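You operate a simulated robot arm through the tools that you are given. There is no shell and no other tool. Be economical: measure what you need, move in short steps, check, and stop when the job is done.

Carry out the task below with a simulated robot arm. There is one attempt and no reset: what you move stays moved.

JOB
The card drum's grey basin has lifted: open up, press it down and latch the lid.
Fine: black tray on top of the heat box first; both puckers of the rim pressed flat; the blue latch ends down over the lid. Where these are worked on the way, their far stop is far enough and under half their travel is too little: blue latch, lid of the card drum.

The check looks at the end state, three seconds after you hand in, the way a careful person would. Anything else that was tipped, shoved, dropped, spilled or broken makes it a failure. Lids that push on must go on centred and level and be pressed home; caps that screw on are set level and turned clockwise until they are tight.

ROBOT AND FRAMES
A 7-joint arm with a two-finger parallel gripper on a trunk, on a base that drives. Base frame: it is fixed to the floor where the robot stands at the start and does not move with it; the origin is under the middle of the robot, x ahead of it, y to its left, z up; the surface under the hand at the start is at about z = 799. Units: mm, rad, N and s.
With the tool pointing down near the work surface it reaches from about 340 to 760 mm from the robot's upright axis, wherever it stands. Its first joint turns from -2.007 to 2.007 rad. Places, roughly: blue latch [300, 100, 800]; card drum [400, -100, 400]; lid of the card drum [400, -100, 800]; top of the heat box [100, -1100, 900]. Payload 3.91 kg.
Tool frame: the origin (TCP) lies between the finger pads and is the grasp point; the fingertips stand 30 mm ahead of it; z points along the fingers, y is the line along which they close. The gripper opens to 110 mm. The fingers are 20 mm wide and 10 mm thick; the gripper's body (48 by 112 mm) begins 55 mm behind the TCP.
Orientation is that of the tool frame in the base frame, as [roll, pitch, yaw] about the fixed x, y, z axes, in that order (R = Rz(yaw) Ry(pitch) Rx(roll)). With the fingers straight down and closing along the base's y, the tool's x points along the base's -x, its y along +y and its z along -z.

CONTROLS
- The arm moves only by the tool play_rows. Its argument "motion" is a list that holds one entry, the list of rows, each a list of 7 numbers: the turn, a rotation vector about the tool's x, y, z in units of 4 degrees (1.0 is 4 degrees), then the shift along the tool's x, y, z in units of 30 mm (1.0 is 30 mm), then the gripper command, from -1 (shut) to 1 (fully open), values between in proportion. In form: [[[ax, ay, az, dx, dy, dz, grip], ...]]. A call has 1 to 10 rows; each row shifts and turns the commanded pose from where the row before left it, along the tool's axes as they then stand. A call with a number of a shift or a turn outside -1 to 1 is refused whole. Rows are played at 5 a second. More than 50 mm and 0.15 rad between two rows, or a gripper value outside its range, and nothing of the call is played. Where a pose cannot be reached the arm comes as near as it can. A force on the tool above 90 N (or 10 N above the force at the start of the call, whichever is more), or a blocked arm, ends the call early, and 0.2 s more pass. The fingers move at their own pace (about 108 mm/s each) and stop on an object; they squeeze with about 45 N. The grip force told is the motor's: it shows also when the fingers shut on nothing. Time passes only in rows, and 0.2 s behind the last, so rows that do not move let the fingers close. It gives the time, the measured TCP pose, the force on the tool (base axes), the opening and the grip force at its end, in the units of the frame above (readings bear some noise), with the torque about the TCP (base axes, N m) and any sound that the robot's microphone picked up, and new pictures: "show" is both (left out), scene, wrist or none.
- Cameras (640 x 400 px; columns grow to the right, rows downward): "scene" is now at [-10.5, 84.5, 1617.5]; the picture's right is [-0.82, -0.58, 0.00], its down [-0.38, 0.54, -0.75] and it looks along [0.43, -0.61, -0.66] (base axes); focal length 214 px, centre (320, 200). "wrist" rides on the gripper at [72, 17, -103] in the tool frame; the picture's right is [-0.23, 0.97, 0.00], its down [-0.76, -0.18, -0.62] and it looks along [-0.61, -0.14, 0.78] (tool axes); focal length 222 px, centre (320, 200). There is no depth. A picture from a camera that has moved, and an enlarged one, comes with that camera's place and axes in the base frame and with its lens.
- raise_lower(by): slides the trunk up (or, below 0, down) by that many mm; the arm and the scene camera ride with it, the base frame stays. It gives what a move gives, with no picture.
- base_move(legs): drives the robot by 1 to 6 legs, each [ahead, turn to the left] in mm and rad, along the robot's own axes; the way and the turn of a leg run together, so that a leg with both is an arc; at most 1500 mm and 3.142 rad a leg. The arm and the cameras ride along, it lands a little off, and it stops where it bumps. It gives what a move gives, and a new picture of the scene camera.
- turn_head(pan, tilt): turns the head with the scene camera to pan (to the left, within 2.705 rad either way) and tilt (down, from -0.506 to 1.204), counted from straight ahead of the robot. It gives what a move gives, and a new picture of the scene camera.
- close_up(camera, box): a new picture of the part [left, top, right, bottom] of that camera's present view, enlarged. The clock stands still meanwhile.
- job_done(): hands the job in; it is judged then, once.

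Work in short steps. Places have to be worked out from the pictures, the camera data and where the tool is seen: move nearer, look again, correct. Check each grasp and each placing, and mend what went wrong. You have 120 turns and 260 pictures in all, those below and enlarged ones among them. Open the gripper and draw the arm clear of the work before you hand the job in, unless the task says otherwise; then end with one line.

The tools are called by a JSON object that holds its "op" and its "data". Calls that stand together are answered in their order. play_rows: Moves the arm, as the interface text tells. Its arguments: {"type":"object","properties":{"motion":{"type":"array","items":{"type":"array","items":{"type":"array","items":{"type":"number"}}}},"show":{"type":"string","enum":["both","scene","wrist","none"]}},"required":["motion"]} The other tools are called the same way: raise_lower (by) slides the trunk up or down; base_move (legs) drives the base; turn_head (pan, tilt) turns the head that bears the scene camera; close_up (camera, box) takes an enlarged picture of a part of a camera's view; job_done () hands the job in.

At the start:

```text
time: 0.0
eef_pos: [326.5, -229.6, 1477.8]
orientation: [3.141, 0.0, 3.141]
ft_force: [0.7, -0.4, -0.5]
torque: [-0.03, -0.01, -0.02]
grip_width: 110.1
grasp_force: 0.1
trunk travel left (down, up): [-725.0, 265.0]
robot x, y, heading: [-1.1, -0.1, -0.003]
head pan, tilt: [-0.955, 0.719]
```

scene: 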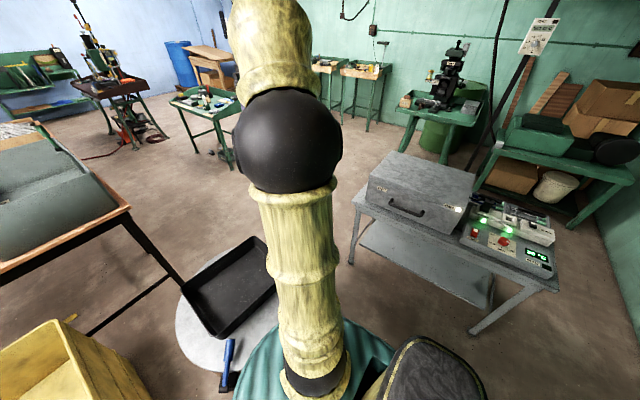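
wrist: 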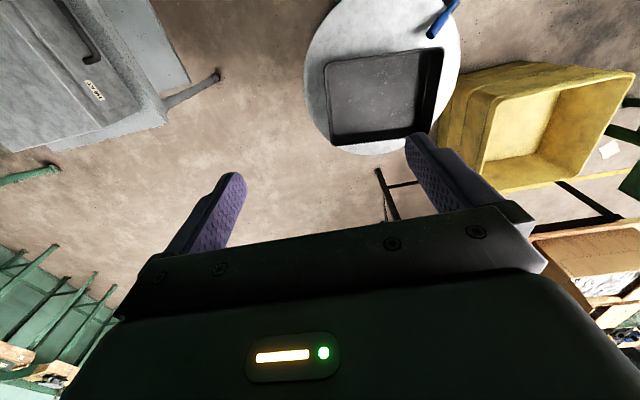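

I take closer looks at the drum top with tray and latch, and at the heat box.

{"op": "turn_head", "data": {"pan": -0.25, "tilt": 0.95}}

{"op": "close_up", "data": {"camera": "wrist", "box": [280, 0, 480, 160]}}

```text
time: 1.1
eef_pos: [325.2, -229.6, 1478.5]
orientation: [-3.142, 0.0, 3.141]
ft_force: [0.1, -0.3, 0.8]
torque: [-0.02, 0.05, -0.03]
grip_width: 110.0
grasp_force: 0.0
trunk travel left (down, up): [-725.0, 265.0]
robot x, y, heading: [-3.6, 1.0, 0.001]
head pan, tilt: [-0.25, 0.949]
camera scene: at [11.5, 135.2, 1599.5], right [-0.25, -0.97, 0.0], down [-0.79, 0.2, -0.58], along [0.56, -0.14, -0.81], focal length 214 px, centre (320, 200)
```

scene: 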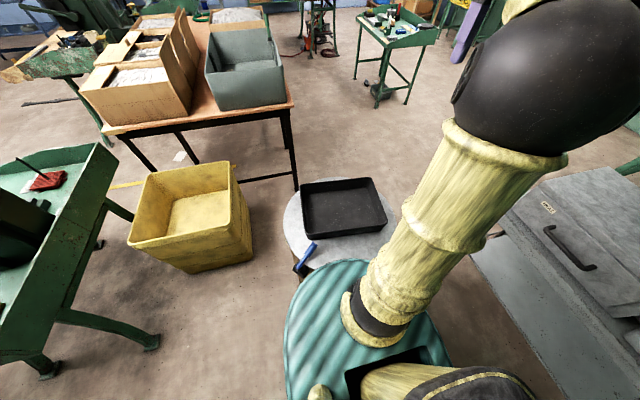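

```text
2.50 times, centred on (380, 80) of wrist
camera zoom: at [251.4, -212.6, 1580.7], right [0.23, 0.97, 0.0], down [0.76, -0.18, 0.62], along [0.61, -0.14, -0.78], focal length 555 px, centre (170, 500)
```

zoom: 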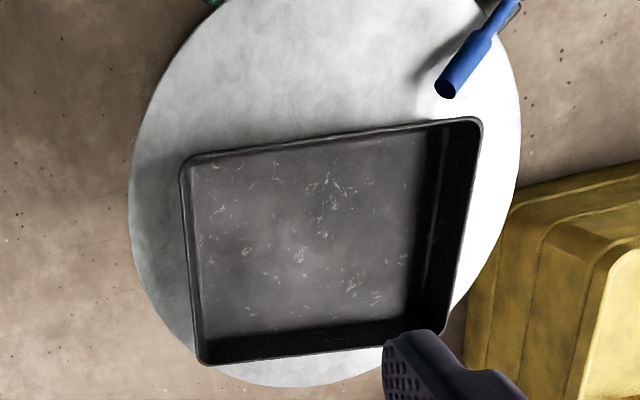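

I zoom on the drum and the latch from the head.

{"op": "close_up", "data": {"camera": "scene", "box": [260, 160, 420, 280]}}

{"op": "turn_head", "data": {"pan": -1.3, "tilt": 0.75}}

```text
3.33 times, centred on (340, 220) of scene
camera zoom: at [11.5, 135.2, 1599.5], right [-0.25, -0.97, 0.0], down [-0.79, 0.2, -0.58], along [0.56, -0.14, -0.81], focal length 715 px, centre (253, 133)
```

zoom: 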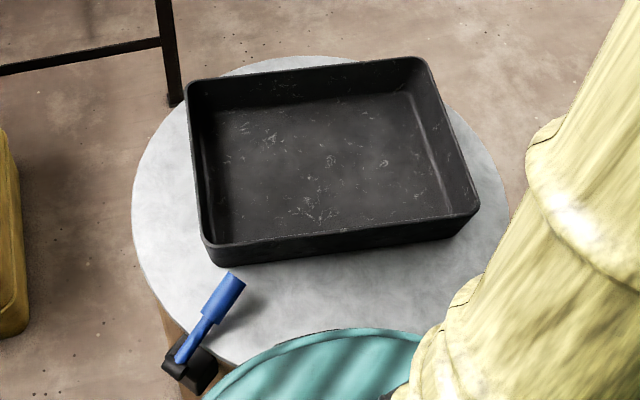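

```text
time: 2.4
eef_pos: [325.7, -230.1, 1478.7]
orientation: [3.14, -0.001, 3.141]
ft_force: [0.1, 1.0, 0.0]
torque: [-0.02, -0.01, 0.03]
grip_width: 110.1
grasp_force: 0.1
trunk travel left (down, up): [-725.0, 265.0]
robot x, y, heading: [-0.4, -0.9, -0.002]
head pan, tilt: [-1.3, 0.75]
camera scene: at [-36.8, 73.5, 1615.0], right [-0.96, -0.27, 0.0], down [-0.18, 0.66, -0.73], along [0.2, -0.7, -0.68], focal length 214 px, centre (320, 200)
```

scene: 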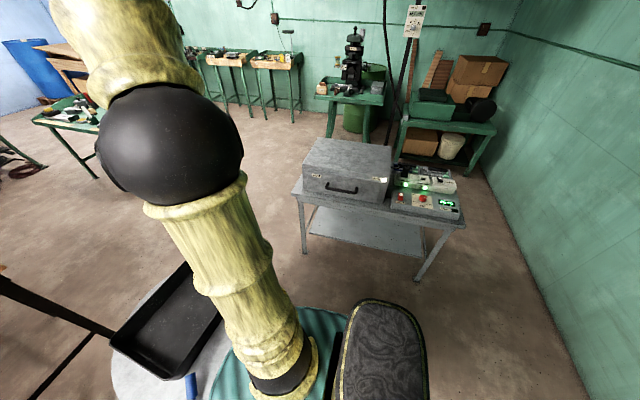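

The tray rim works out at z≈876, centre about [480,-76], and the box top around [95,-1020]. I lower the trunk and turn the gripper to straddle the tray's near long wall.

{"op": "raise_lower", "data": {"by": -420}}

{"op": "play_rows", "data": {"motion": [[[0, 0, -1, 0, 0, 0, 1], [0, 0, -1, 0, 0, 0, 1], [0, 0, -1, 0, 0, 0, 1], [0, 0, -1, 0, 0, 0, 1], [0, 0, -1, 0, 0, 0, 1], [0, 0, -1, 0, 0, 0, 1], [0, 0, -1, 0, 0, 0, 1], [0, 0, -1, 0, 0, 0, 1], [0, 0, -1, 0, 0, 0, 1], [0, 0, -1, 0, 0, 0, 1]]], "show": "none"}}

{"op": "play_rows", "data": {"motion": [[[0, 0, -1, 0, 0, 0, 1], [0, 0, -1, 0, 0, 0, 1], [0, 0, -1, 0, 0, 0, 1], [0, 0, -1, 0, 0, 0, 1], [0, 0, -1, 0, 0, 0, 1], [0, 0, -1, 0, 0, 0, 1], [0, 0, -1, 0, 0, 0, 1], [0, 0, -1, 0, 0, 0, 1], [0, 0, -1, 0, 0, 0, 1], [0, 0, -1, 0, 0, 0, 1]]], "show": "wrist"}}

{"op": "turn_head", "data": {"pan": -0.25, "tilt": 0.75}}

```text
refused: -420 is not a number from -400 to 400
```

```text
time: 4.6
eef_pos: [326.1, -229.8, 1478.8]
orientation: [3.141, -0.001, -2.44]
ft_force: [0.2, 0.0, 0.4]
torque: [0.03, 0.02, 0.01]
grip_width: 110.1
grasp_force: 0.0
trunk travel left (down, up): [-725.0, 265.0]
robot x, y, heading: [-1.2, -0.1, 0.003]
head pan, tilt: [-1.3, 0.75]
```

```text
time: 6.8
eef_pos: [325.6, -229.9, 1478.2]
orientation: [-3.141, -0.001, -1.743]
ft_force: [0.0, 0.4, -0.7]
torque: [-0.01, 0.01, 0.03]
grip_width: 110.0
grasp_force: 0.0
trunk travel left (down, up): [-725.0, 265.0]
robot x, y, heading: [1.5, 1.3, -0.002]
head pan, tilt: [-1.3, 0.75]
camera wrist: at [294.5, -297.8, 1580.6], right [-0.92, 0.39, 0.0], down [0.31, 0.72, 0.62], along [0.24, 0.57, -0.78], focal length 222 px, centre (320, 200)
```

wrist: 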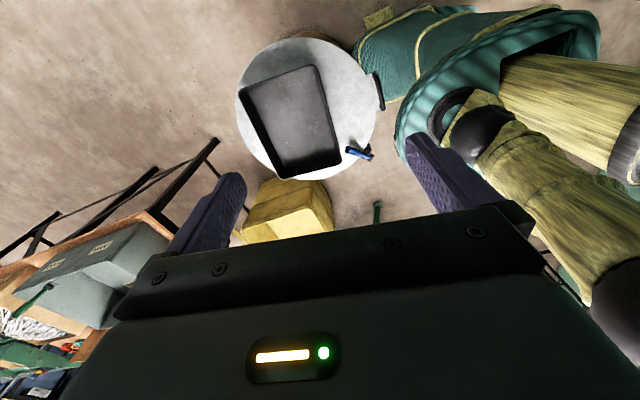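

```text
time: 8.1
eef_pos: [325.4, -230.5, 1477.9]
orientation: [3.141, 0.0, -1.744]
ft_force: [0.3, -0.1, 0.6]
torque: [0.0, 0.01, 0.01]
grip_width: 110.1
grasp_force: 0.1
trunk travel left (down, up): [-725.0, 265.0]
robot x, y, heading: [-3.6, 0.4, 0.001]
head pan, tilt: [-0.25, 0.75]
camera scene: at [21.3, 132.7, 1615.0], right [-0.25, -0.97, 0.0], down [-0.66, 0.17, -0.73], along [0.71, -0.18, -0.68], focal length 214 px, centre (320, 200)
```

scene: 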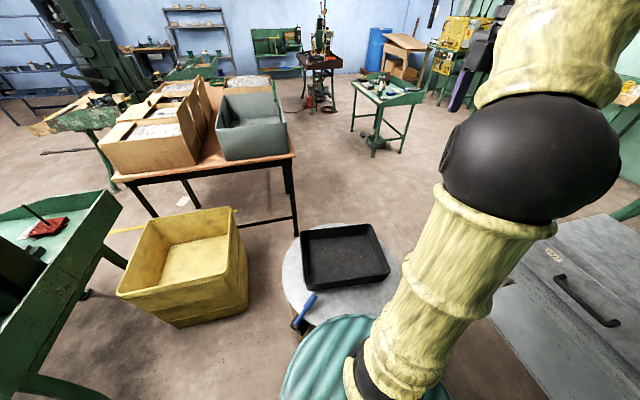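

A black part shows on the drum's robot-side edge; I zoom in there.

{"op": "close_up", "data": {"camera": "wrist", "box": [220, 20, 420, 190]}}

{"op": "raise_lower", "data": {"by": -350}}

```text
2.35 times, centred on (320, 105) of wrist
camera zoom: at [294.4, -297.7, 1580.6], right [-0.92, 0.39, 0.0], down [0.31, 0.72, 0.62], along [0.25, 0.57, -0.78], focal length 523 px, centre (320, 424)
```

zoom: 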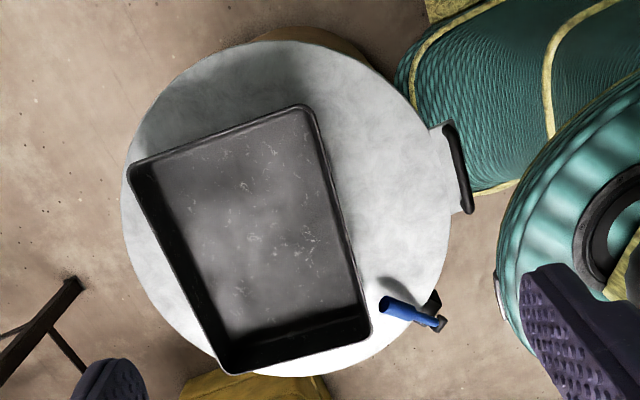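

```text
time: 11.5
eef_pos: [326.1, -229.8, 1126.9]
orientation: [3.141, -0.002, -1.746]
ft_force: [0.2, -0.1, 0.0]
torque: [-0.02, 0.0, 0.01]
grip_width: 110.0
grasp_force: 0.0
trunk travel left (down, up): [-375.0, 615.0]
robot x, y, heading: [3.4, -0.8, 0.002]
head pan, tilt: [-0.25, 0.75]
```

The black part is the lid's handle on the robot's side (x≈200), so the hinge is on the far side. I now move above the tray's near wall and look.

{"op": "play_rows", "data": {"motion": [[[0, 0, -1, 0, 0, 0, 1], [0, 0, 0, -0.935, -0.086, 0.9, 1], [0, 0, 0, -0.935, -0.086, 0.9, 1], [0, 0, 0, -0.935, -0.086, 0.9, 1], [0, 0, 0, -0.935, -0.086, 0.9, 1], [0, 0, 0, -0.935, -0.086, 0.9, 1], [0, 0, 0, -0.935, -0.086, 0.9, 1]]], "show": "both"}}

```text
time: 13.1
eef_pos: [359.2, -63.9, 965.0]
orientation: [3.14, 0.0, -1.675]
ft_force: [-1.0, 0.0, -0.6]
torque: [-0.01, 0.0, -0.01]
grip_width: 110.0
grasp_force: 0.0
trunk travel left (down, up): [-375.0, 615.0]
robot x, y, heading: [-2.6, -0.1, 0.004]
head pan, tilt: [-0.25, 0.75]
camera scene: at [21.2, 132.8, 1265.0], right [-0.25, -0.97, 0.0], down [-0.66, 0.17, -0.73], along [0.71, -0.18, -0.68], focal length 214 px, centre (320, 200)
camera wrist: at [332.3, -132.8, 1068.2], right [-0.94, 0.33, 0.0], down [0.26, 0.74, 0.62], along [0.2, 0.59, -0.78], focal length 222 px, centre (320, 200)
```

scene: 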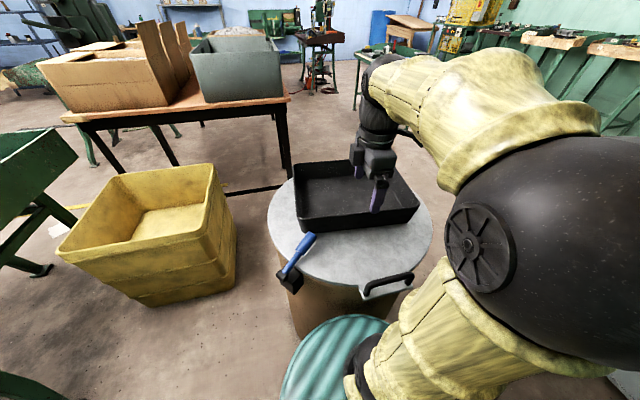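
wrist: 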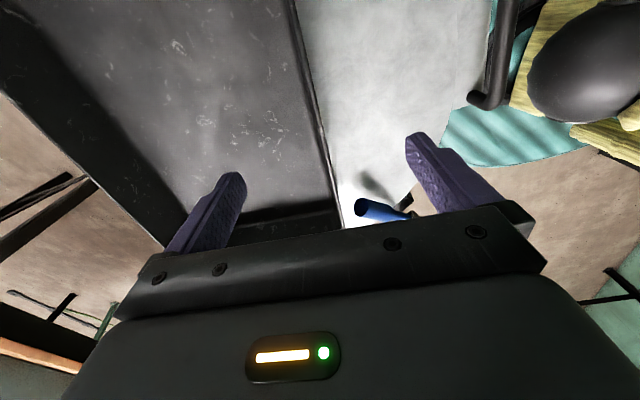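

The wall runs right between the fingers. I descend to z≈853 and close gently.

{"op": "play_rows", "data": {"motion": [[[0, 0, 0, 0, -0.1, 0.95, 1], [0, 0, 0, 0, 0, 0.95, 1], [0, 0, 0, 0, 0, 0.9, 1], [0, 0, 0, 0, 0, 0.5, 1], [0, 0, 0, 0, 0, 0.4, 1]]], "show": "both"}}

```text
time: 14.3
eef_pos: [361.4, -64.9, 854.9]
orientation: [-3.141, 0.0, -1.674]
ft_force: [0.7, 0.6, 0.0]
torque: [-0.03, 0.01, 0.02]
grip_width: 110.1
grasp_force: 0.0
trunk travel left (down, up): [-375.0, 615.0]
robot x, y, heading: [-1.3, 2.2, 0.001]
head pan, tilt: [-0.25, 0.75]
camera scene: at [21.2, 132.9, 1265.0], right [-0.25, -0.97, 0.0], down [-0.66, 0.17, -0.73], along [0.71, -0.18, -0.68], focal length 214 px, centre (320, 200)
camera wrist: at [335.4, -133.7, 957.3], right [-0.94, 0.33, 0.0], down [0.26, 0.74, 0.62], along [0.2, 0.59, -0.78], focal length 222 px, centre (320, 200)
```

scene: 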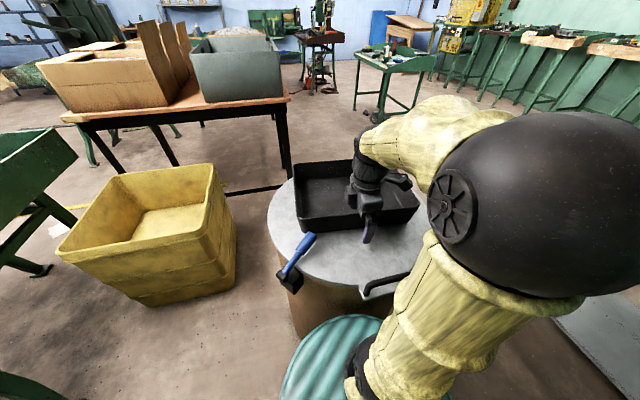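
wrist: 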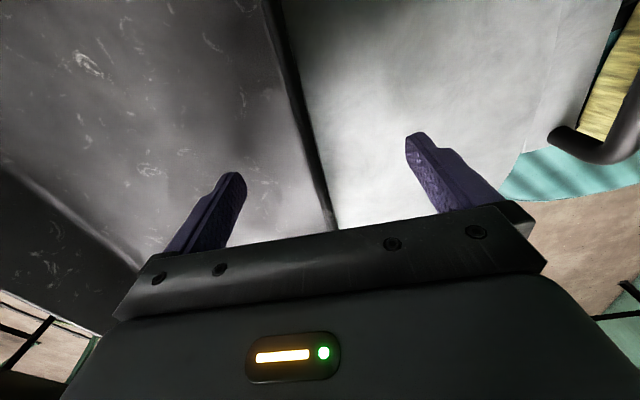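

The wall is centred; I close the fingers.

{"op": "play_rows", "data": {"motion": [[[0, 0, 0, 0, 0, 0, -0.5], [0, 0, 0, 0, 0, 0, -1], [0, 0, 0, 0, 0, 0, -1], [0, 0, 0, 0, 0, 0, -1], [0, 0, 0, 0, 0, 0, -1]]], "show": "wrist"}}

{"op": "play_rows", "data": {"motion": [[[0, 0, 0, 0, 0, -0.3, -1], [0, 0, 0, 0, 0, -0.5, -1], [0, 0, 0, 0, 0, -0.5, -1], [0, 0, 0, 0, 0, 0, -1]]], "show": "both"}}

```text
time: 15.5
eef_pos: [361.7, -64.4, 855.8]
orientation: [-3.138, 0.0, -1.676]
ft_force: [2.3, -0.4, 7.2]
torque: [-0.23, -2.33, -0.43]
grip_width: 9.2
grasp_force: 44.6
trunk travel left (down, up): [-375.0, 615.0]
robot x, y, heading: [1.6, -0.4, 0.001]
head pan, tilt: [-0.25, 0.75]
camera wrist: at [335.3, -133.9, 958.0], right [-0.94, 0.33, 0.0], down [0.26, 0.74, 0.62], along [0.21, 0.59, -0.78], focal length 222 px, centre (320, 200)
```

wrist: 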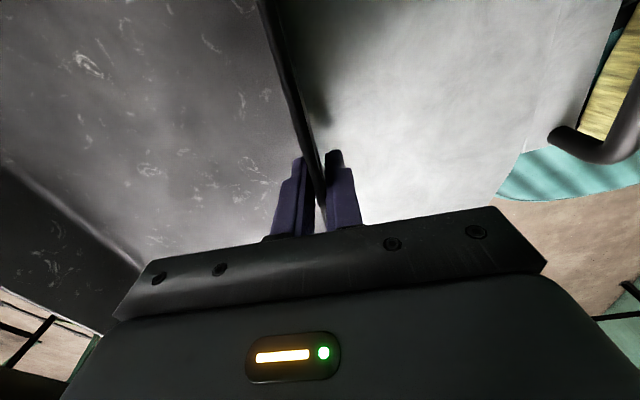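

```text
time: 16.5
eef_pos: [360.1, -64.3, 893.0]
orientation: [3.14, 0.0, -1.675]
ft_force: [-0.2, 0.3, -4.6]
torque: [0.09, 0.5, -0.01]
grip_width: 4.9
grasp_force: 45.3
trunk travel left (down, up): [-375.0, 615.0]
robot x, y, heading: [-1.8, 1.2, -0.006]
head pan, tilt: [-0.25, 0.75]
camera scene: at [21.5, 132.8, 1264.9], right [-0.25, -0.97, 0.0], down [-0.66, 0.17, -0.73], along [0.71, -0.18, -0.68], focal length 214 px, centre (320, 200)
camera wrist: at [335.1, -133.9, 996.4], right [-0.94, 0.33, 0.0], down [0.26, 0.74, 0.62], along [0.2, 0.59, -0.78], focal length 222 px, centre (320, 200)
```

scene: 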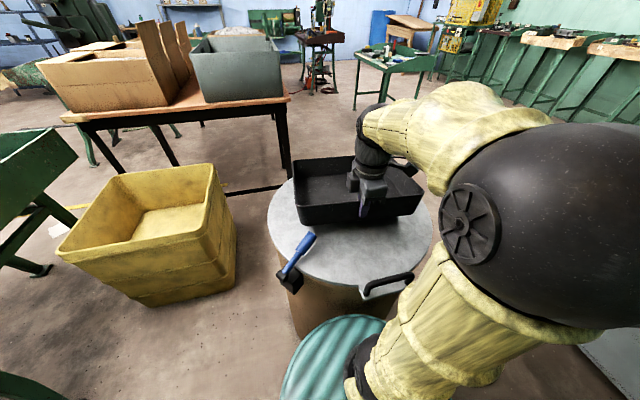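
wrist: 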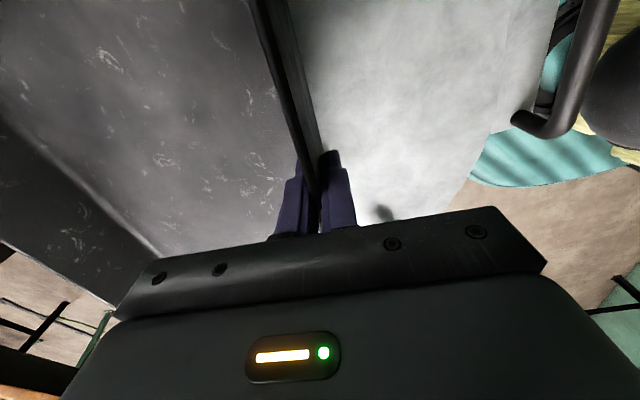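

The tray is held (≈4.6 N). I raise it well clear and look behind and to the right before driving.

{"op": "raise_lower", "data": {"by": 260}}

{"op": "turn_head", "data": {"pan": -2.7, "tilt": 0.6}}

{"op": "turn_head", "data": {"pan": 2.4, "tilt": 0.6}}

{"op": "turn_head", "data": {"pan": -1.5, "tilt": 0.6}}

```text
time: 19.2
eef_pos: [362.0, -64.2, 1153.8]
orientation: [-3.14, 0.0, -1.675]
ft_force: [0.3, -0.4, -3.8]
torque: [0.05, 0.52, -0.02]
grip_width: 4.5
grasp_force: 45.1
trunk travel left (down, up): [-635.0, 355.0]
robot x, y, heading: [-1.2, 2.0, 0.002]
head pan, tilt: [-0.25, 0.75]
```

```text
time: 21.4
eef_pos: [360.9, -63.2, 1154.3]
orientation: [3.14, -0.001, -1.676]
ft_force: [0.9, -0.1, -4.5]
torque: [0.06, 0.5, -0.01]
grip_width: 4.5
grasp_force: 45.2
trunk travel left (down, up): [-635.0, 355.0]
robot x, y, heading: [0.6, -0.5, -0.001]
head pan, tilt: [-2.7, 0.6]
camera scene: at [-138.5, 115.5, 1537.9], right [-0.43, 0.9, 0.0], down [0.51, 0.24, -0.83], along [-0.75, -0.35, -0.56], focal length 214 px, centre (320, 200)
```

scene: 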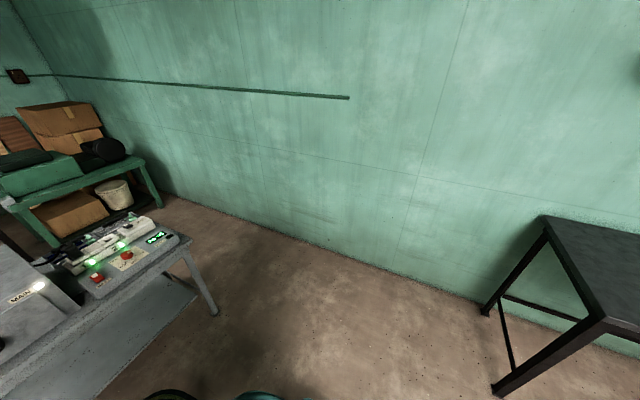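

```text
time: 25.4
eef_pos: [360.2, -64.1, 1154.7]
orientation: [3.141, -0.001, -1.676]
ft_force: [-0.1, -0.1, -4.0]
torque: [0.08, 0.54, 0.02]
grip_width: 4.8
grasp_force: 44.7
trunk travel left (down, up): [-635.0, 355.0]
robot x, y, heading: [-1.1, -1.0, 0.0]
head pan, tilt: [2.4, 0.6]
camera scene: at [-123.8, 213.0, 1537.9], right [0.68, 0.74, 0.0], down [0.42, -0.38, -0.83], along [-0.61, 0.56, -0.56], focal length 214 px, centre (320, 200)
```

scene: 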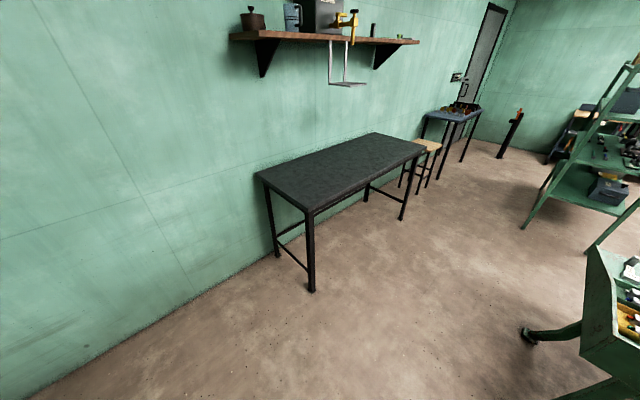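

```text
time: 28.6
eef_pos: [361.4, -64.2, 1154.4]
orientation: [-3.141, 0.0, -1.675]
ft_force: [-0.2, -0.5, -4.0]
torque: [0.05, 0.53, 0.0]
grip_width: 4.8
grasp_force: 44.7
trunk travel left (down, up): [-635.0, 355.0]
robot x, y, heading: [1.7, -0.4, -0.001]
head pan, tilt: [-1.499, 0.6]
camera scene: at [-52.3, 65.1, 1537.8], right [-1.0, -0.07, 0.0], down [-0.04, 0.56, -0.83], along [0.06, -0.82, -0.56], focal length 214 px, centre (320, 200)
```

scene: 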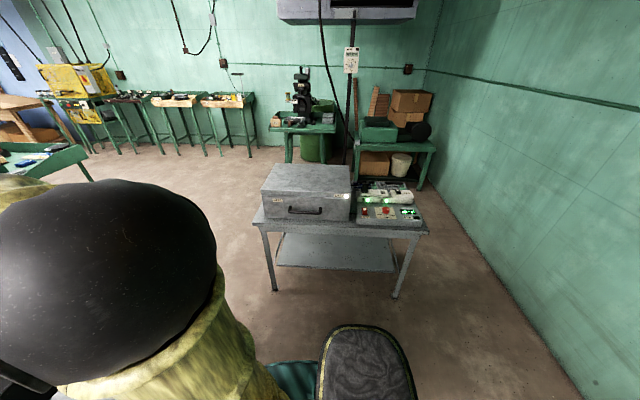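

There's free floor behind. I back up, turn right, approach the heat box and face it.

{"op": "base_move", "data": {"legs": [[-200, 0], [0, -0.971], [460, 0], [0, -0.6]]}}

{"op": "turn_head", "data": {"pan": 0, "tilt": 0.75}}

```text
time: 38.0
eef_pos: [112.8, -748.2, 1153.4]
orientation: [3.138, 0.001, -2.921]
ft_force: [-0.5, -0.4, -4.5]
torque: [0.46, 0.11, 0.0]
grip_width: 5.0
grasp_force: 44.6
trunk travel left (down, up): [-635.0, 355.0]
robot x, y, heading: [57.9, -386.2, -1.237]
head pan, tilt: [-1.499, 0.6]
stopped in leg 4: the robot was blocked; the commanded pose is now the measured one
camera scene: at [101.6, -314.2, 1537.8], right [-0.39, 0.92, 0.0], down [0.52, 0.22, -0.83], along [-0.76, -0.32, -0.56], focal length 214 px, centre (320, 200)
```

scene: 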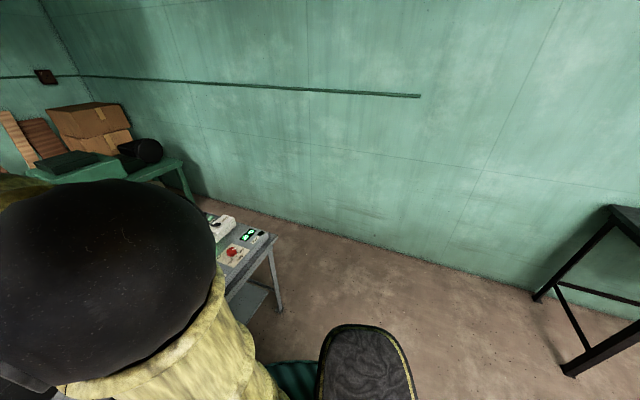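

```text
time: 39.6
eef_pos: [111.8, -748.7, 1154.5]
orientation: [3.141, -0.001, -2.919]
ft_force: [-0.5, 0.2, -4.7]
torque: [0.49, 0.11, -0.01]
grip_width: 4.8
grasp_force: 44.8
trunk travel left (down, up): [-635.0, 355.0]
robot x, y, heading: [59.9, -385.1, -1.243]
head pan, tilt: [0.0, 0.75]
camera scene: at [209.7, -358.1, 1524.9], right [-0.95, -0.32, 0.0], down [-0.22, 0.65, -0.73], along [0.24, -0.69, -0.68], focal length 214 px, centre (320, 200)
```

scene: 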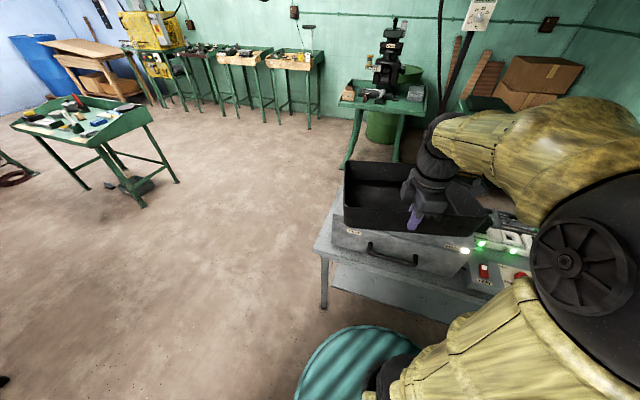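

The turn was blocked at -1.24 rad; I look towards the drum and down at the bench edge to find the contact.

{"op": "turn_head", "data": {"pan": 1.6, "tilt": 1.0}}

{"op": "turn_head", "data": {"pan": -0.1, "tilt": 1.2}}

```text
time: 41.3
eef_pos: [111.4, -749.2, 1153.5]
orientation: [3.14, 0.0, -2.92]
ft_force: [0.0, 0.6, -4.0]
torque: [0.48, 0.13, 0.0]
grip_width: 5.1
grasp_force: 45.0
trunk travel left (down, up): [-635.0, 355.0]
robot x, y, heading: [61.8, -390.9, -1.242]
head pan, tilt: [1.6, 1.0]
camera scene: at [248.1, -255.1, 1505.8], right [0.35, -0.94, 0.0], down [-0.79, -0.3, -0.54], along [0.51, 0.19, -0.84], focal length 214 px, centre (320, 200)
```

scene: 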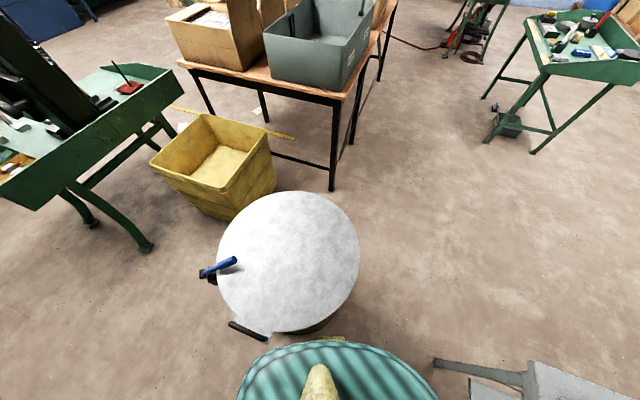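

```text
time: 43.0
eef_pos: [112.0, -748.7, 1154.1]
orientation: [3.141, 0.0, -2.919]
ft_force: [-0.9, 0.2, -4.7]
torque: [0.5, 0.1, -0.04]
grip_width: 4.8
grasp_force: 45.1
trunk travel left (down, up): [-635.0, 355.0]
robot x, y, heading: [54.3, -385.4, -1.238]
head pan, tilt: [-0.099, 1.201]
camera scene: at [195.7, -334.1, 1493.2], right [-0.97, -0.23, 0.0], down [-0.21, 0.91, -0.36], along [0.08, -0.35, -0.93], focal length 214 px, centre (320, 200)
```

scene: 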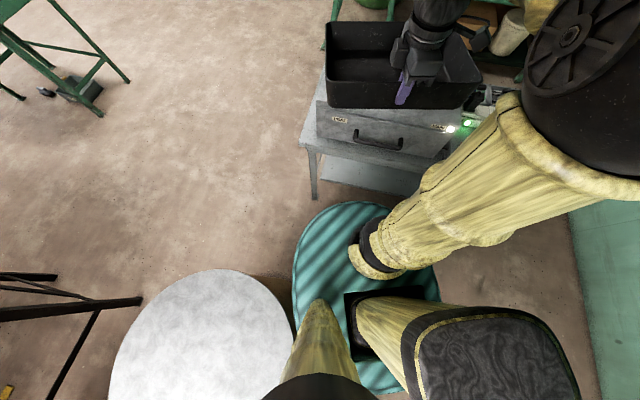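

The base's left flank grazes the drum, which still stands where it was. I move ahead 60 mm and finish the turn.

{"op": "base_move", "data": {"legs": [[70, 0], [0, -0.33]]}}

{"op": "turn_head", "data": {"pan": 0.0, "tilt": 0.85}}

```text
time: 44.6
eef_pos: [132.7, -818.1, 1153.1]
orientation: [3.137, 0.0, -2.932]
ft_force: [0.0, -0.4, -3.7]
torque: [0.45, 0.1, -0.03]
grip_width: 5.0
grasp_force: 45.1
trunk travel left (down, up): [-635.0, 355.0]
robot x, y, heading: [82.0, -454.7, -1.237]
head pan, tilt: [-0.099, 1.201]
stopped in leg 2: the robot was blocked; the commanded pose is now the measured one
camera scene: at [219.3, -402.8, 1493.2], right [-0.97, -0.23, 0.0], down [-0.21, 0.91, -0.36], along [0.08, -0.35, -0.93], focal length 214 px, centre (320, 200)
```

scene: 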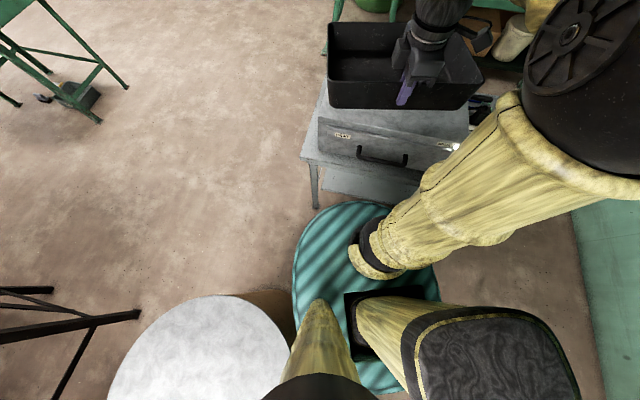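

```text
time: 45.4
eef_pos: [132.4, -818.1, 1154.5]
orientation: [3.137, 0.0, -2.929]
ft_force: [0.1, 0.9, -4.9]
torque: [0.52, 0.08, -0.02]
grip_width: 4.9
grasp_force: 44.6
trunk travel left (down, up): [-635.0, 355.0]
robot x, y, heading: [80.9, -452.9, -1.243]
head pan, tilt: [0.0, 0.85]
camera scene: at [231.9, -422.4, 1516.9], right [-0.95, -0.33, 0.0], down [-0.24, 0.71, -0.66], along [0.21, -0.62, -0.75], focal length 214 px, centre (320, 200)
```

scene: 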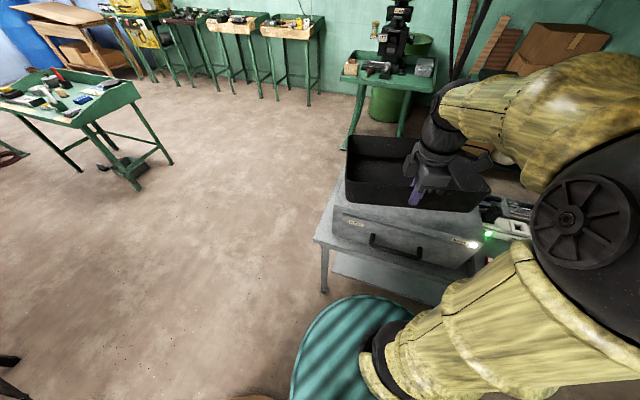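

The turn stays blocked (the drum side), so I leave the base here and use the arm. Zooming on the box to get its corners.

{"op": "close_up", "data": {"camera": "scene", "box": [300, 110, 560, 310]}}

{"op": "close_up", "data": {"camera": "wrist", "box": [0, 0, 640, 400]}}

```text
2.00 times, centred on (430, 210) of scene
camera zoom: at [231.9, -422.4, 1516.9], right [-0.95, -0.33, 0.0], down [-0.24, 0.71, -0.66], along [0.21, -0.62, -0.75], focal length 429 px, centre (100, 180)
```

zoom: 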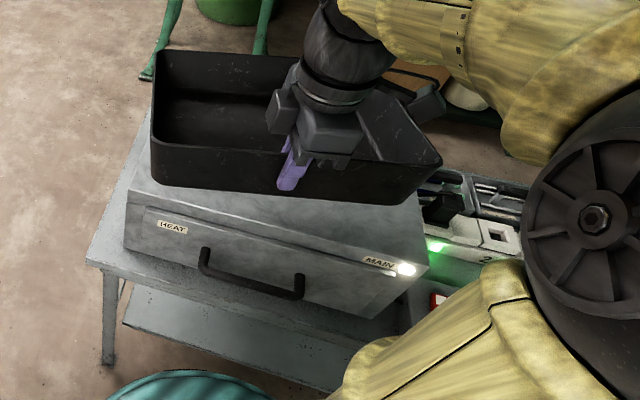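

```text
1.00 times, centred on (320, 200) of wrist (not enlarged: the box is as wide or as high as the picture)
camera zoom: at [56.1, -816.0, 1256.1], right [0.02, 1.0, 0.0], down [0.78, -0.02, 0.62], along [0.62, -0.01, -0.78], focal length 222 px, centre (320, 200)
```

zoom: 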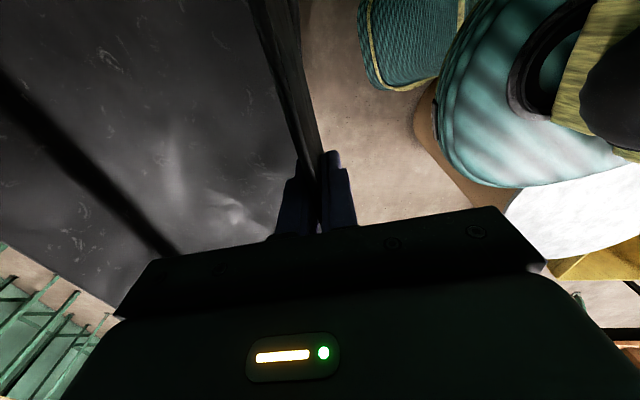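

Triangulating gives the box top at z≈890, x -155…355, y -1295…-940. I square the tray up and move its centre over [100,-1115].

{"op": "play_rows", "data": {"motion": [[[0, 0, 1, 0, 0, 0, -1], [0, 0, 1, 0, 0, 0, -1], [0, 0, 1, 0, 0, 0, -1], [0, 0, 0, 0.18, -0.97, 0, -1], [0, 0, 0, 0.18, -0.97, 0, -1], [0, 0, 0, 0.18, -0.97, 0, -1], [0, 0, 0, 0.18, -0.97, 0, -1], [0, 0, 0, 0.18, -0.97, 0, -1], [0, 0, 0, 0.18, -0.97, 0, -1]]], "show": "both"}}

```text
time: 47.4
eef_pos: [99.8, -993.7, 1151.6]
orientation: [3.136, 0.001, -3.139]
ft_force: [0.5, -0.9, -4.5]
torque: [0.5, -0.03, 0.01]
grip_width: 4.5
grasp_force: 45.5
trunk travel left (down, up): [-635.0, 355.0]
robot x, y, heading: [80.9, -453.0, -1.242]
head pan, tilt: [0.0, 0.85]
camera scene: at [231.8, -423.6, 1516.9], right [-0.95, -0.32, 0.0], down [-0.24, 0.71, -0.66], along [0.21, -0.62, -0.75], focal length 214 px, centre (320, 200)
camera wrist: at [25.7, -977.0, 1254.8], right [0.22, 0.97, 0.0], down [0.76, -0.18, 0.62], along [0.61, -0.14, -0.78], focal length 222 px, centre (320, 200)
```

scene: 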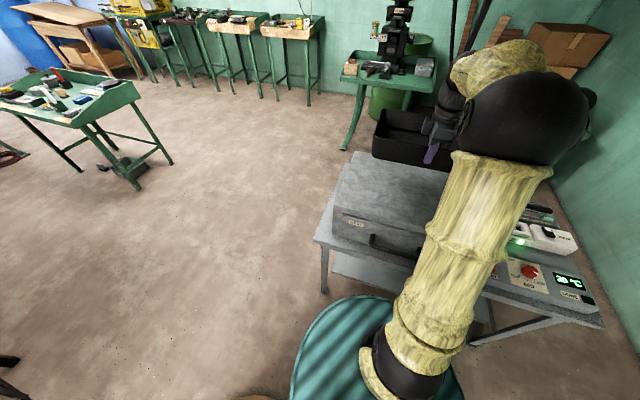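
wrist: 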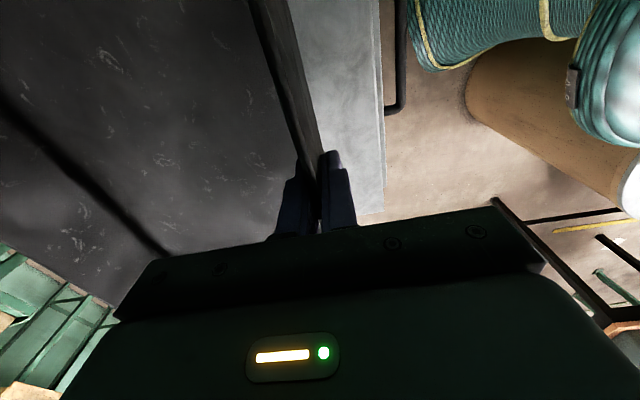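

The tray is over the box top. I lower the trunk, then descend with force watch.

{"op": "raise_lower", "data": {"by": -150}}

{"op": "play_rows", "data": {"motion": [[[0, 0, 0, 0, 0, 0, -1]]], "show": "both"}}

```text
time: 49.1
eef_pos: [100.4, -992.8, 1002.7]
orientation: [3.137, -0.001, -3.136]
ft_force: [0.8, 0.6, -5.8]
torque: [0.46, 0.01, -0.01]
grip_width: 5.1
grasp_force: 44.9
trunk travel left (down, up): [-485.0, 505.0]
robot x, y, heading: [78.3, -456.0, -1.241]
head pan, tilt: [0.0, 0.85]
```

```text
time: 49.5
eef_pos: [99.4, -992.7, 1002.4]
orientation: [3.139, 0.001, -3.138]
ft_force: [0.5, 0.7, -5.4]
torque: [0.52, 0.0, 0.02]
grip_width: 4.9
grasp_force: 44.4
trunk travel left (down, up): [-485.0, 505.0]
robot x, y, heading: [80.5, -451.4, -1.237]
head pan, tilt: [0.0, 0.85]
camera scene: at [231.9, -422.6, 1367.0], right [-0.95, -0.33, 0.0], down [-0.24, 0.71, -0.66], along [0.21, -0.62, -0.75], focal length 214 px, centre (320, 200)
camera wrist: at [25.9, -975.7, 1105.4], right [0.22, 0.97, 0.0], down [0.76, -0.18, 0.62], along [0.61, -0.14, -0.78], focal length 222 px, centre (320, 200)
```

scene: 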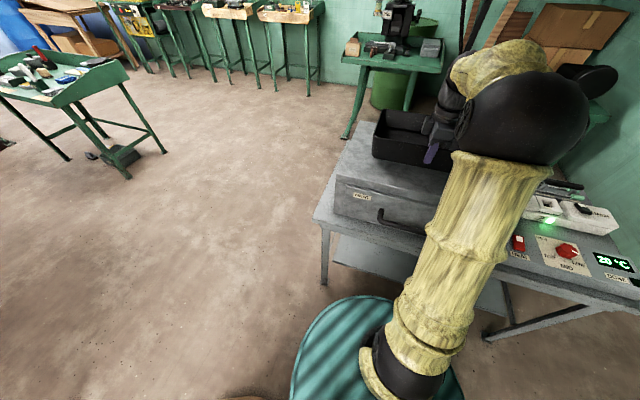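
wrist: 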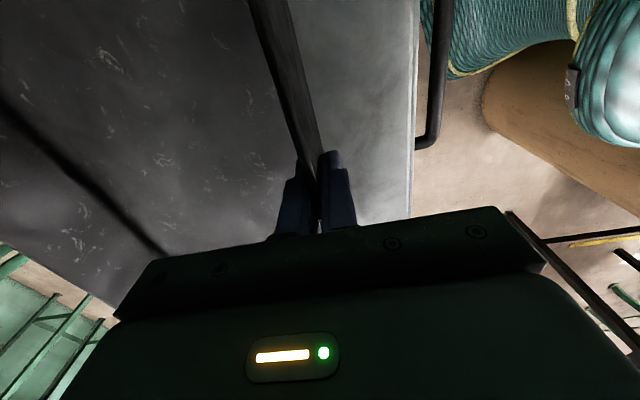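

Descending in small steps, checking force.

{"op": "play_rows", "data": {"motion": [[[0, 0, 0, 0, 0, 0.3, -1], [0, 0, 0, 0, 0, 0.3, -1], [0, 0, 0, 0, 0, 0.3, -1], [0, 0, 0, 0, 0, 0.3, -1]]], "show": "none"}}

{"op": "close_up", "data": {"camera": "scene", "box": [320, 100, 480, 220]}}

```text
time: 50.5
eef_pos: [100.0, -991.4, 974.5]
orientation: [-3.126, 0.0, -3.139]
ft_force: [0.7, -2.5, 53.1]
torque: [-2.17, 0.03, -0.11]
grip_width: 8.8
grasp_force: 44.9
trunk travel left (down, up): [-485.0, 505.0]
robot x, y, heading: [80.9, -452.6, -1.243]
head pan, tilt: [0.0, 0.85]
```

```text
3.33 times, centred on (400, 160) of scene
camera zoom: at [231.7, -417.6, 1367.9], right [-0.95, -0.33, 0.0], down [-0.24, 0.71, -0.66], along [0.21, -0.63, -0.75], focal length 715 px, centre (53, 333)
```

zoom: 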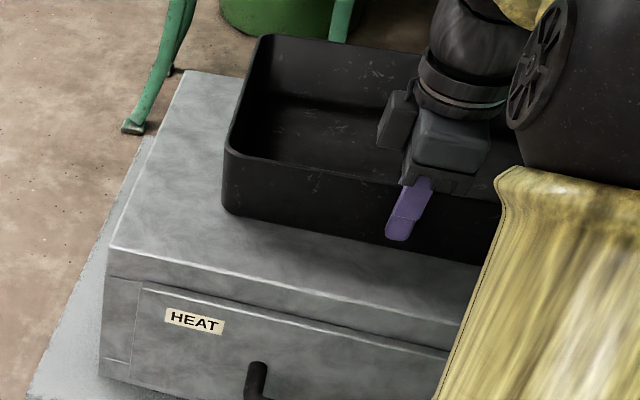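

Tray stands on the box. I ease up a few mm, open the fingers part way and lift off.

{"op": "play_rows", "data": {"motion": [[[0, 0, 0, 0, 0, -0.12, -1], [0, 0, 0, 0, 0, 0, -0.4], [0, 0, 0, 0, 0, 0, -0.4], [0, 0, 0, 0, 0, 0, -0.4]]], "show": "wrist"}}

{"op": "play_rows", "data": {"motion": [[[0, 0, 0, 0, 0, -0.5, -0.4], [0, 0, 0, 0, 0, -1, -0.4], [0, 0, 0, 0, 0, -1, -0.4], [0, 0, 0, 0, 0, -1, -0.4], [0, 0, 0, 0, 0, -1, -0.4]]], "show": "wrist"}}

{"op": "close_up", "data": {"camera": "scene", "box": [320, 100, 480, 220]}}

```text
time: 51.5
eef_pos: [100.4, -992.9, 970.7]
orientation: [3.137, 0.0, -3.139]
ft_force: [0.2, 0.5, 0.9]
torque: [-0.01, -0.02, -0.01]
grip_width: 33.2
grasp_force: 0.0
trunk travel left (down, up): [-485.0, 505.0]
robot x, y, heading: [81.5, -451.7, -1.242]
head pan, tilt: [0.0, 0.85]
camera wrist: at [25.7, -975.2, 1073.0], right [0.22, 0.97, 0.0], down [0.76, -0.18, 0.62], along [0.61, -0.14, -0.78], focal length 222 px, centre (320, 200)
```

wrist: 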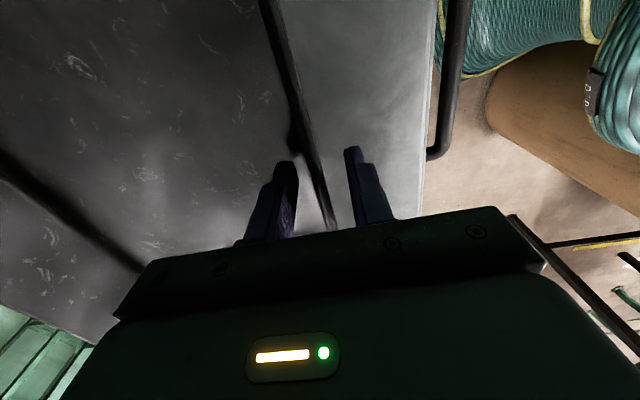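

```text
time: 52.7
eef_pos: [99.8, -993.6, 1106.0]
orientation: [3.138, 0.0, -3.139]
ft_force: [0.0, -0.7, 0.1]
torque: [-0.01, 0.02, 0.03]
grip_width: 32.9
grasp_force: 0.1
trunk travel left (down, up): [-485.0, 505.0]
robot x, y, heading: [82.9, -453.3, -1.242]
head pan, tilt: [0.0, 0.85]
camera wrist: at [25.8, -975.7, 1208.8], right [0.23, 0.97, 0.0], down [0.76, -0.18, 0.62], along [0.61, -0.14, -0.78], focal length 222 px, centre (320, 200)
```

wrist: 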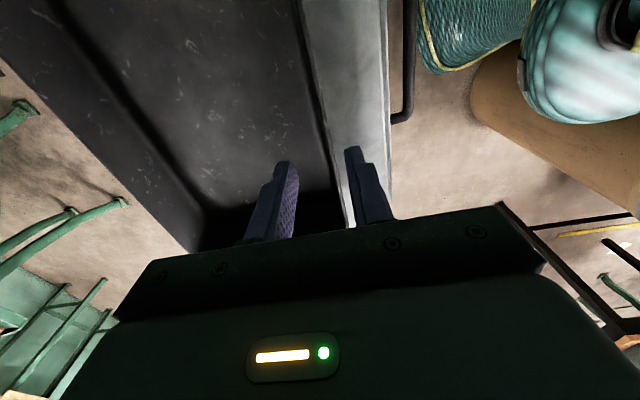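

```text
3.33 times, centred on (400, 160) of scene
camera zoom: at [231.9, -422.1, 1366.9], right [-0.95, -0.33, 0.0], down [-0.24, 0.71, -0.66], along [0.21, -0.62, -0.75], focal length 715 px, centre (53, 333)
```

zoom: 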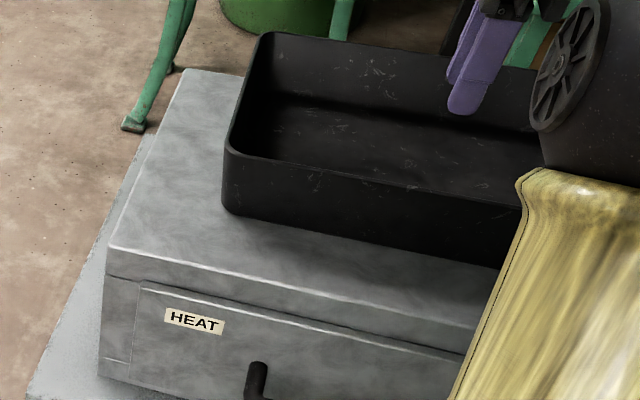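

Tray is well placed. I retract the arm, then drive round to face the drum from its handle side.

{"op": "play_rows", "data": {"motion": [[[0, 0, 0, 0, 0.9, -0.5, -0.4], [0, 0, 0, 0, 0.9, -0.5, -0.4], [0, 0, 0, 0, 0.9, -0.5, -0.4], [0, 0, 0, 0, 0.9, -0.5, -0.4], [0, 0, 0, 0, 0.9, -0.5, -0.4], [0, 0, 0, 0, 0.9, -0.5, -1]]], "show": "none"}}

{"op": "base_move", "data": {"legs": [[0, 0.62], [-330, 0], [0, 0.85]]}}

{"op": "turn_head", "data": {"pan": 0.1, "tilt": 0.8}}

```text
time: 54.1
eef_pos: [99.0, -830.5, 1194.6]
orientation: [3.138, 0.0, -3.139]
ft_force: [0.5, -0.1, -0.2]
torque: [0.0, 0.01, 0.01]
grip_width: 0.0
grasp_force: 37.8
trunk travel left (down, up): [-485.0, 505.0]
robot x, y, heading: [79.5, -455.2, -1.242]
head pan, tilt: [0.0, 0.85]
```

```text
time: 62.1
eef_pos: [185.7, -281.0, 1197.6]
orientation: [3.139, -0.001, -1.67]
ft_force: [0.2, 0.0, -0.2]
torque: [-0.02, 0.01, 0.02]
grip_width: 0.0
grasp_force: 37.7
trunk travel left (down, up): [-485.0, 505.0]
robot x, y, heading: [-193.2, -262.2, 0.236]
head pan, tilt: [0.0, 0.85]
camera scene: at [-207.3, -108.1, 1366.9], right [0.23, -0.97, 0.0], down [-0.73, -0.17, -0.66], along [0.64, 0.15, -0.75], focal length 214 px, centre (320, 200)
```

scene: 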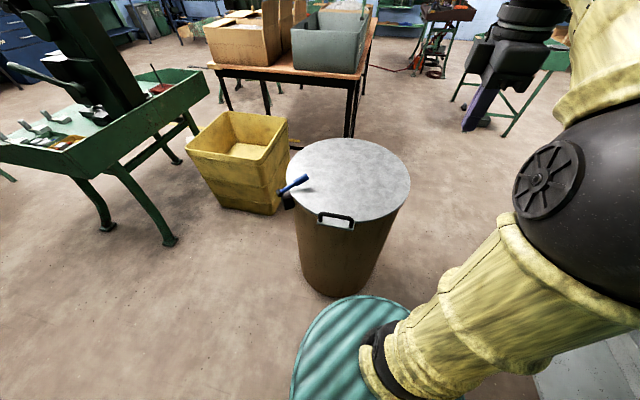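

```text
time: 62.8
eef_pos: [185.3, -279.5, 1196.7]
orientation: [3.138, 0.0, -1.669]
ft_force: [0.2, -0.5, 0.8]
torque: [-0.02, 0.01, 0.03]
grip_width: 0.0
grasp_force: 37.4
trunk travel left (down, up): [-485.0, 505.0]
robot x, y, heading: [-189.3, -260.4, 0.232]
head pan, tilt: [0.099, 0.799]
camera scene: at [-207.1, -99.8, 1370.9], right [0.32, -0.95, 0.0], down [-0.68, -0.23, -0.7], along [0.66, 0.23, -0.72], focal length 214 px, centre (320, 200)
```

scene: 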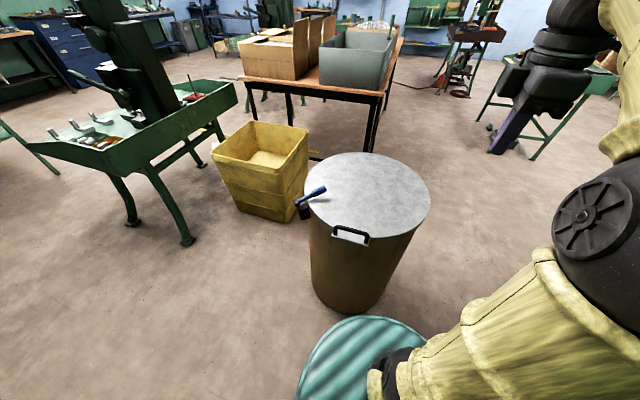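

Now a zoom on the drum, latch and handle.

{"op": "close_up", "data": {"camera": "scene", "box": [280, 140, 440, 260]}}

{"op": "close_up", "data": {"camera": "scene", "box": [285, 170, 345, 230]}}

```text
3.33 times, centred on (360, 200) of scene
camera zoom: at [-207.1, -99.8, 1370.9], right [0.32, -0.95, 0.0], down [-0.68, -0.23, -0.7], along [0.66, 0.23, -0.72], focal length 715 px, centre (187, 200)
```

zoom: 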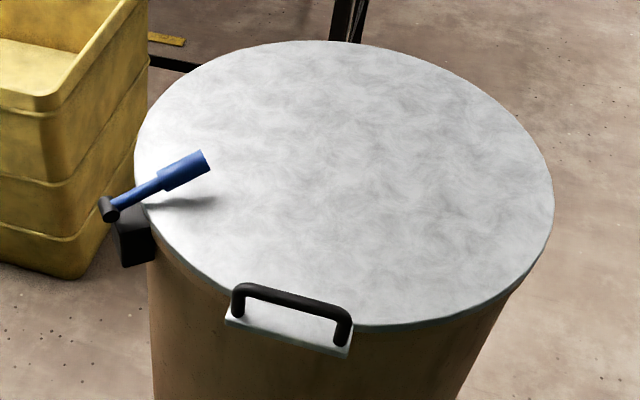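

```text
6.67 times, centred on (315, 200) of scene
camera zoom: at [-207.1, -99.8, 1370.9], right [0.32, -0.95, 0.0], down [-0.68, -0.23, -0.7], along [0.66, 0.23, -0.72], focal length 1430 px, centre (353, 200)
```

zoom: 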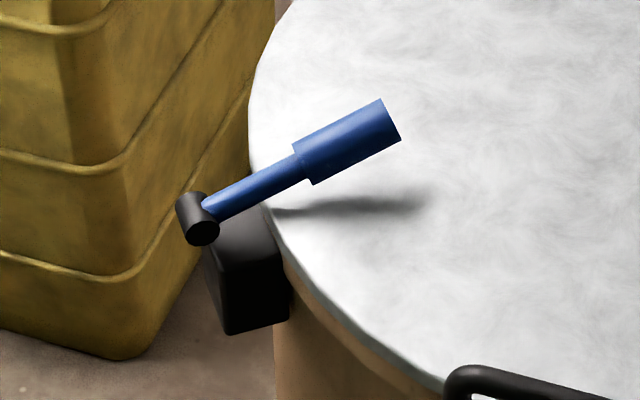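

The latch is a lever hinged on a block at the drum's rim (pivot ≈[265,150,825], tip ≈[331,64,855]); the handle bar lies along y at ≈[188,-67,840], so the hinge is at x≈670. I drive to the south-west spot, from which all of these are in reach.

{"op": "base_move", "data": {"legs": [[0, -0.85], [335, 0], [0, 1.35]]}}

{"op": "turn_head", "data": {"pan": 0.1, "tilt": 0.8}}

```text
time: 73.3
eef_pos: [419.1, -284.2, 1194.6]
orientation: [3.14, 0.0, -1.152]
ft_force: [0.0, 0.5, 0.3]
torque: [0.0, -0.02, 0.02]
grip_width: 0.0
grasp_force: 37.6
trunk travel left (down, up): [-485.0, 505.0]
robot x, y, heading: [85.2, -459.7, 0.748]
head pan, tilt: [0.099, 0.799]
camera scene: at [-12.2, -321.5, 1371.0], right [0.75, -0.66, 0.0], down [-0.47, -0.54, -0.7], along [0.46, 0.52, -0.72], focal length 214 px, centre (320, 200)
```

scene: 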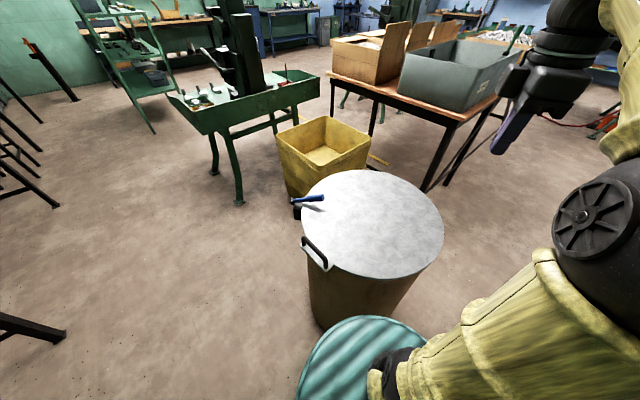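

```text
time: 73.9
eef_pos: [418.4, -284.1, 1197.2]
orientation: [3.14, 0.0, -1.152]
ft_force: [0.6, 1.1, -1.0]
torque: [0.0, -0.02, 0.0]
grip_width: 0.1
grasp_force: 37.5
trunk travel left (down, up): [-485.0, 505.0]
robot x, y, heading: [84.8, -452.5, 0.747]
head pan, tilt: [0.099, 0.799]
camera scene: at [-12.2, -321.5, 1371.0], right [0.75, -0.66, 0.0], down [-0.47, -0.54, -0.7], along [0.46, 0.52, -0.72], focal length 214 px, centre (320, 200)
```

scene: 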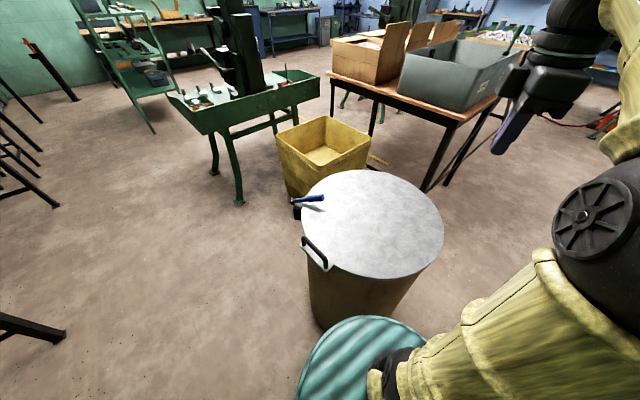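

Second view for triangulating latch and handle.

{"op": "close_up", "data": {"camera": "scene", "box": [280, 180, 360, 280]}}

```text
4.00 times, centred on (320, 230) of scene
camera zoom: at [-12.2, -321.5, 1371.0], right [0.75, -0.66, 0.0], down [-0.47, -0.54, -0.7], along [0.46, 0.52, -0.72], focal length 858 px, centre (320, 80)
```

zoom: 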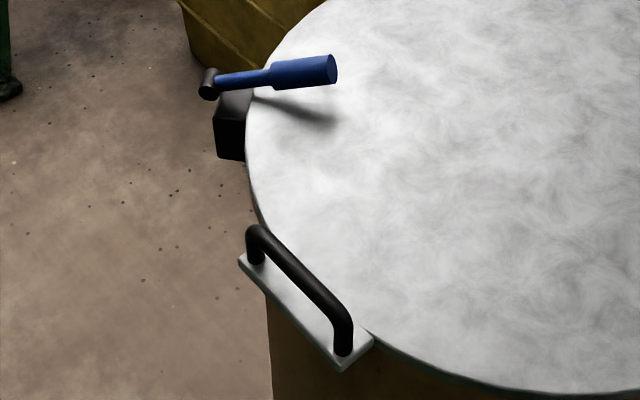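

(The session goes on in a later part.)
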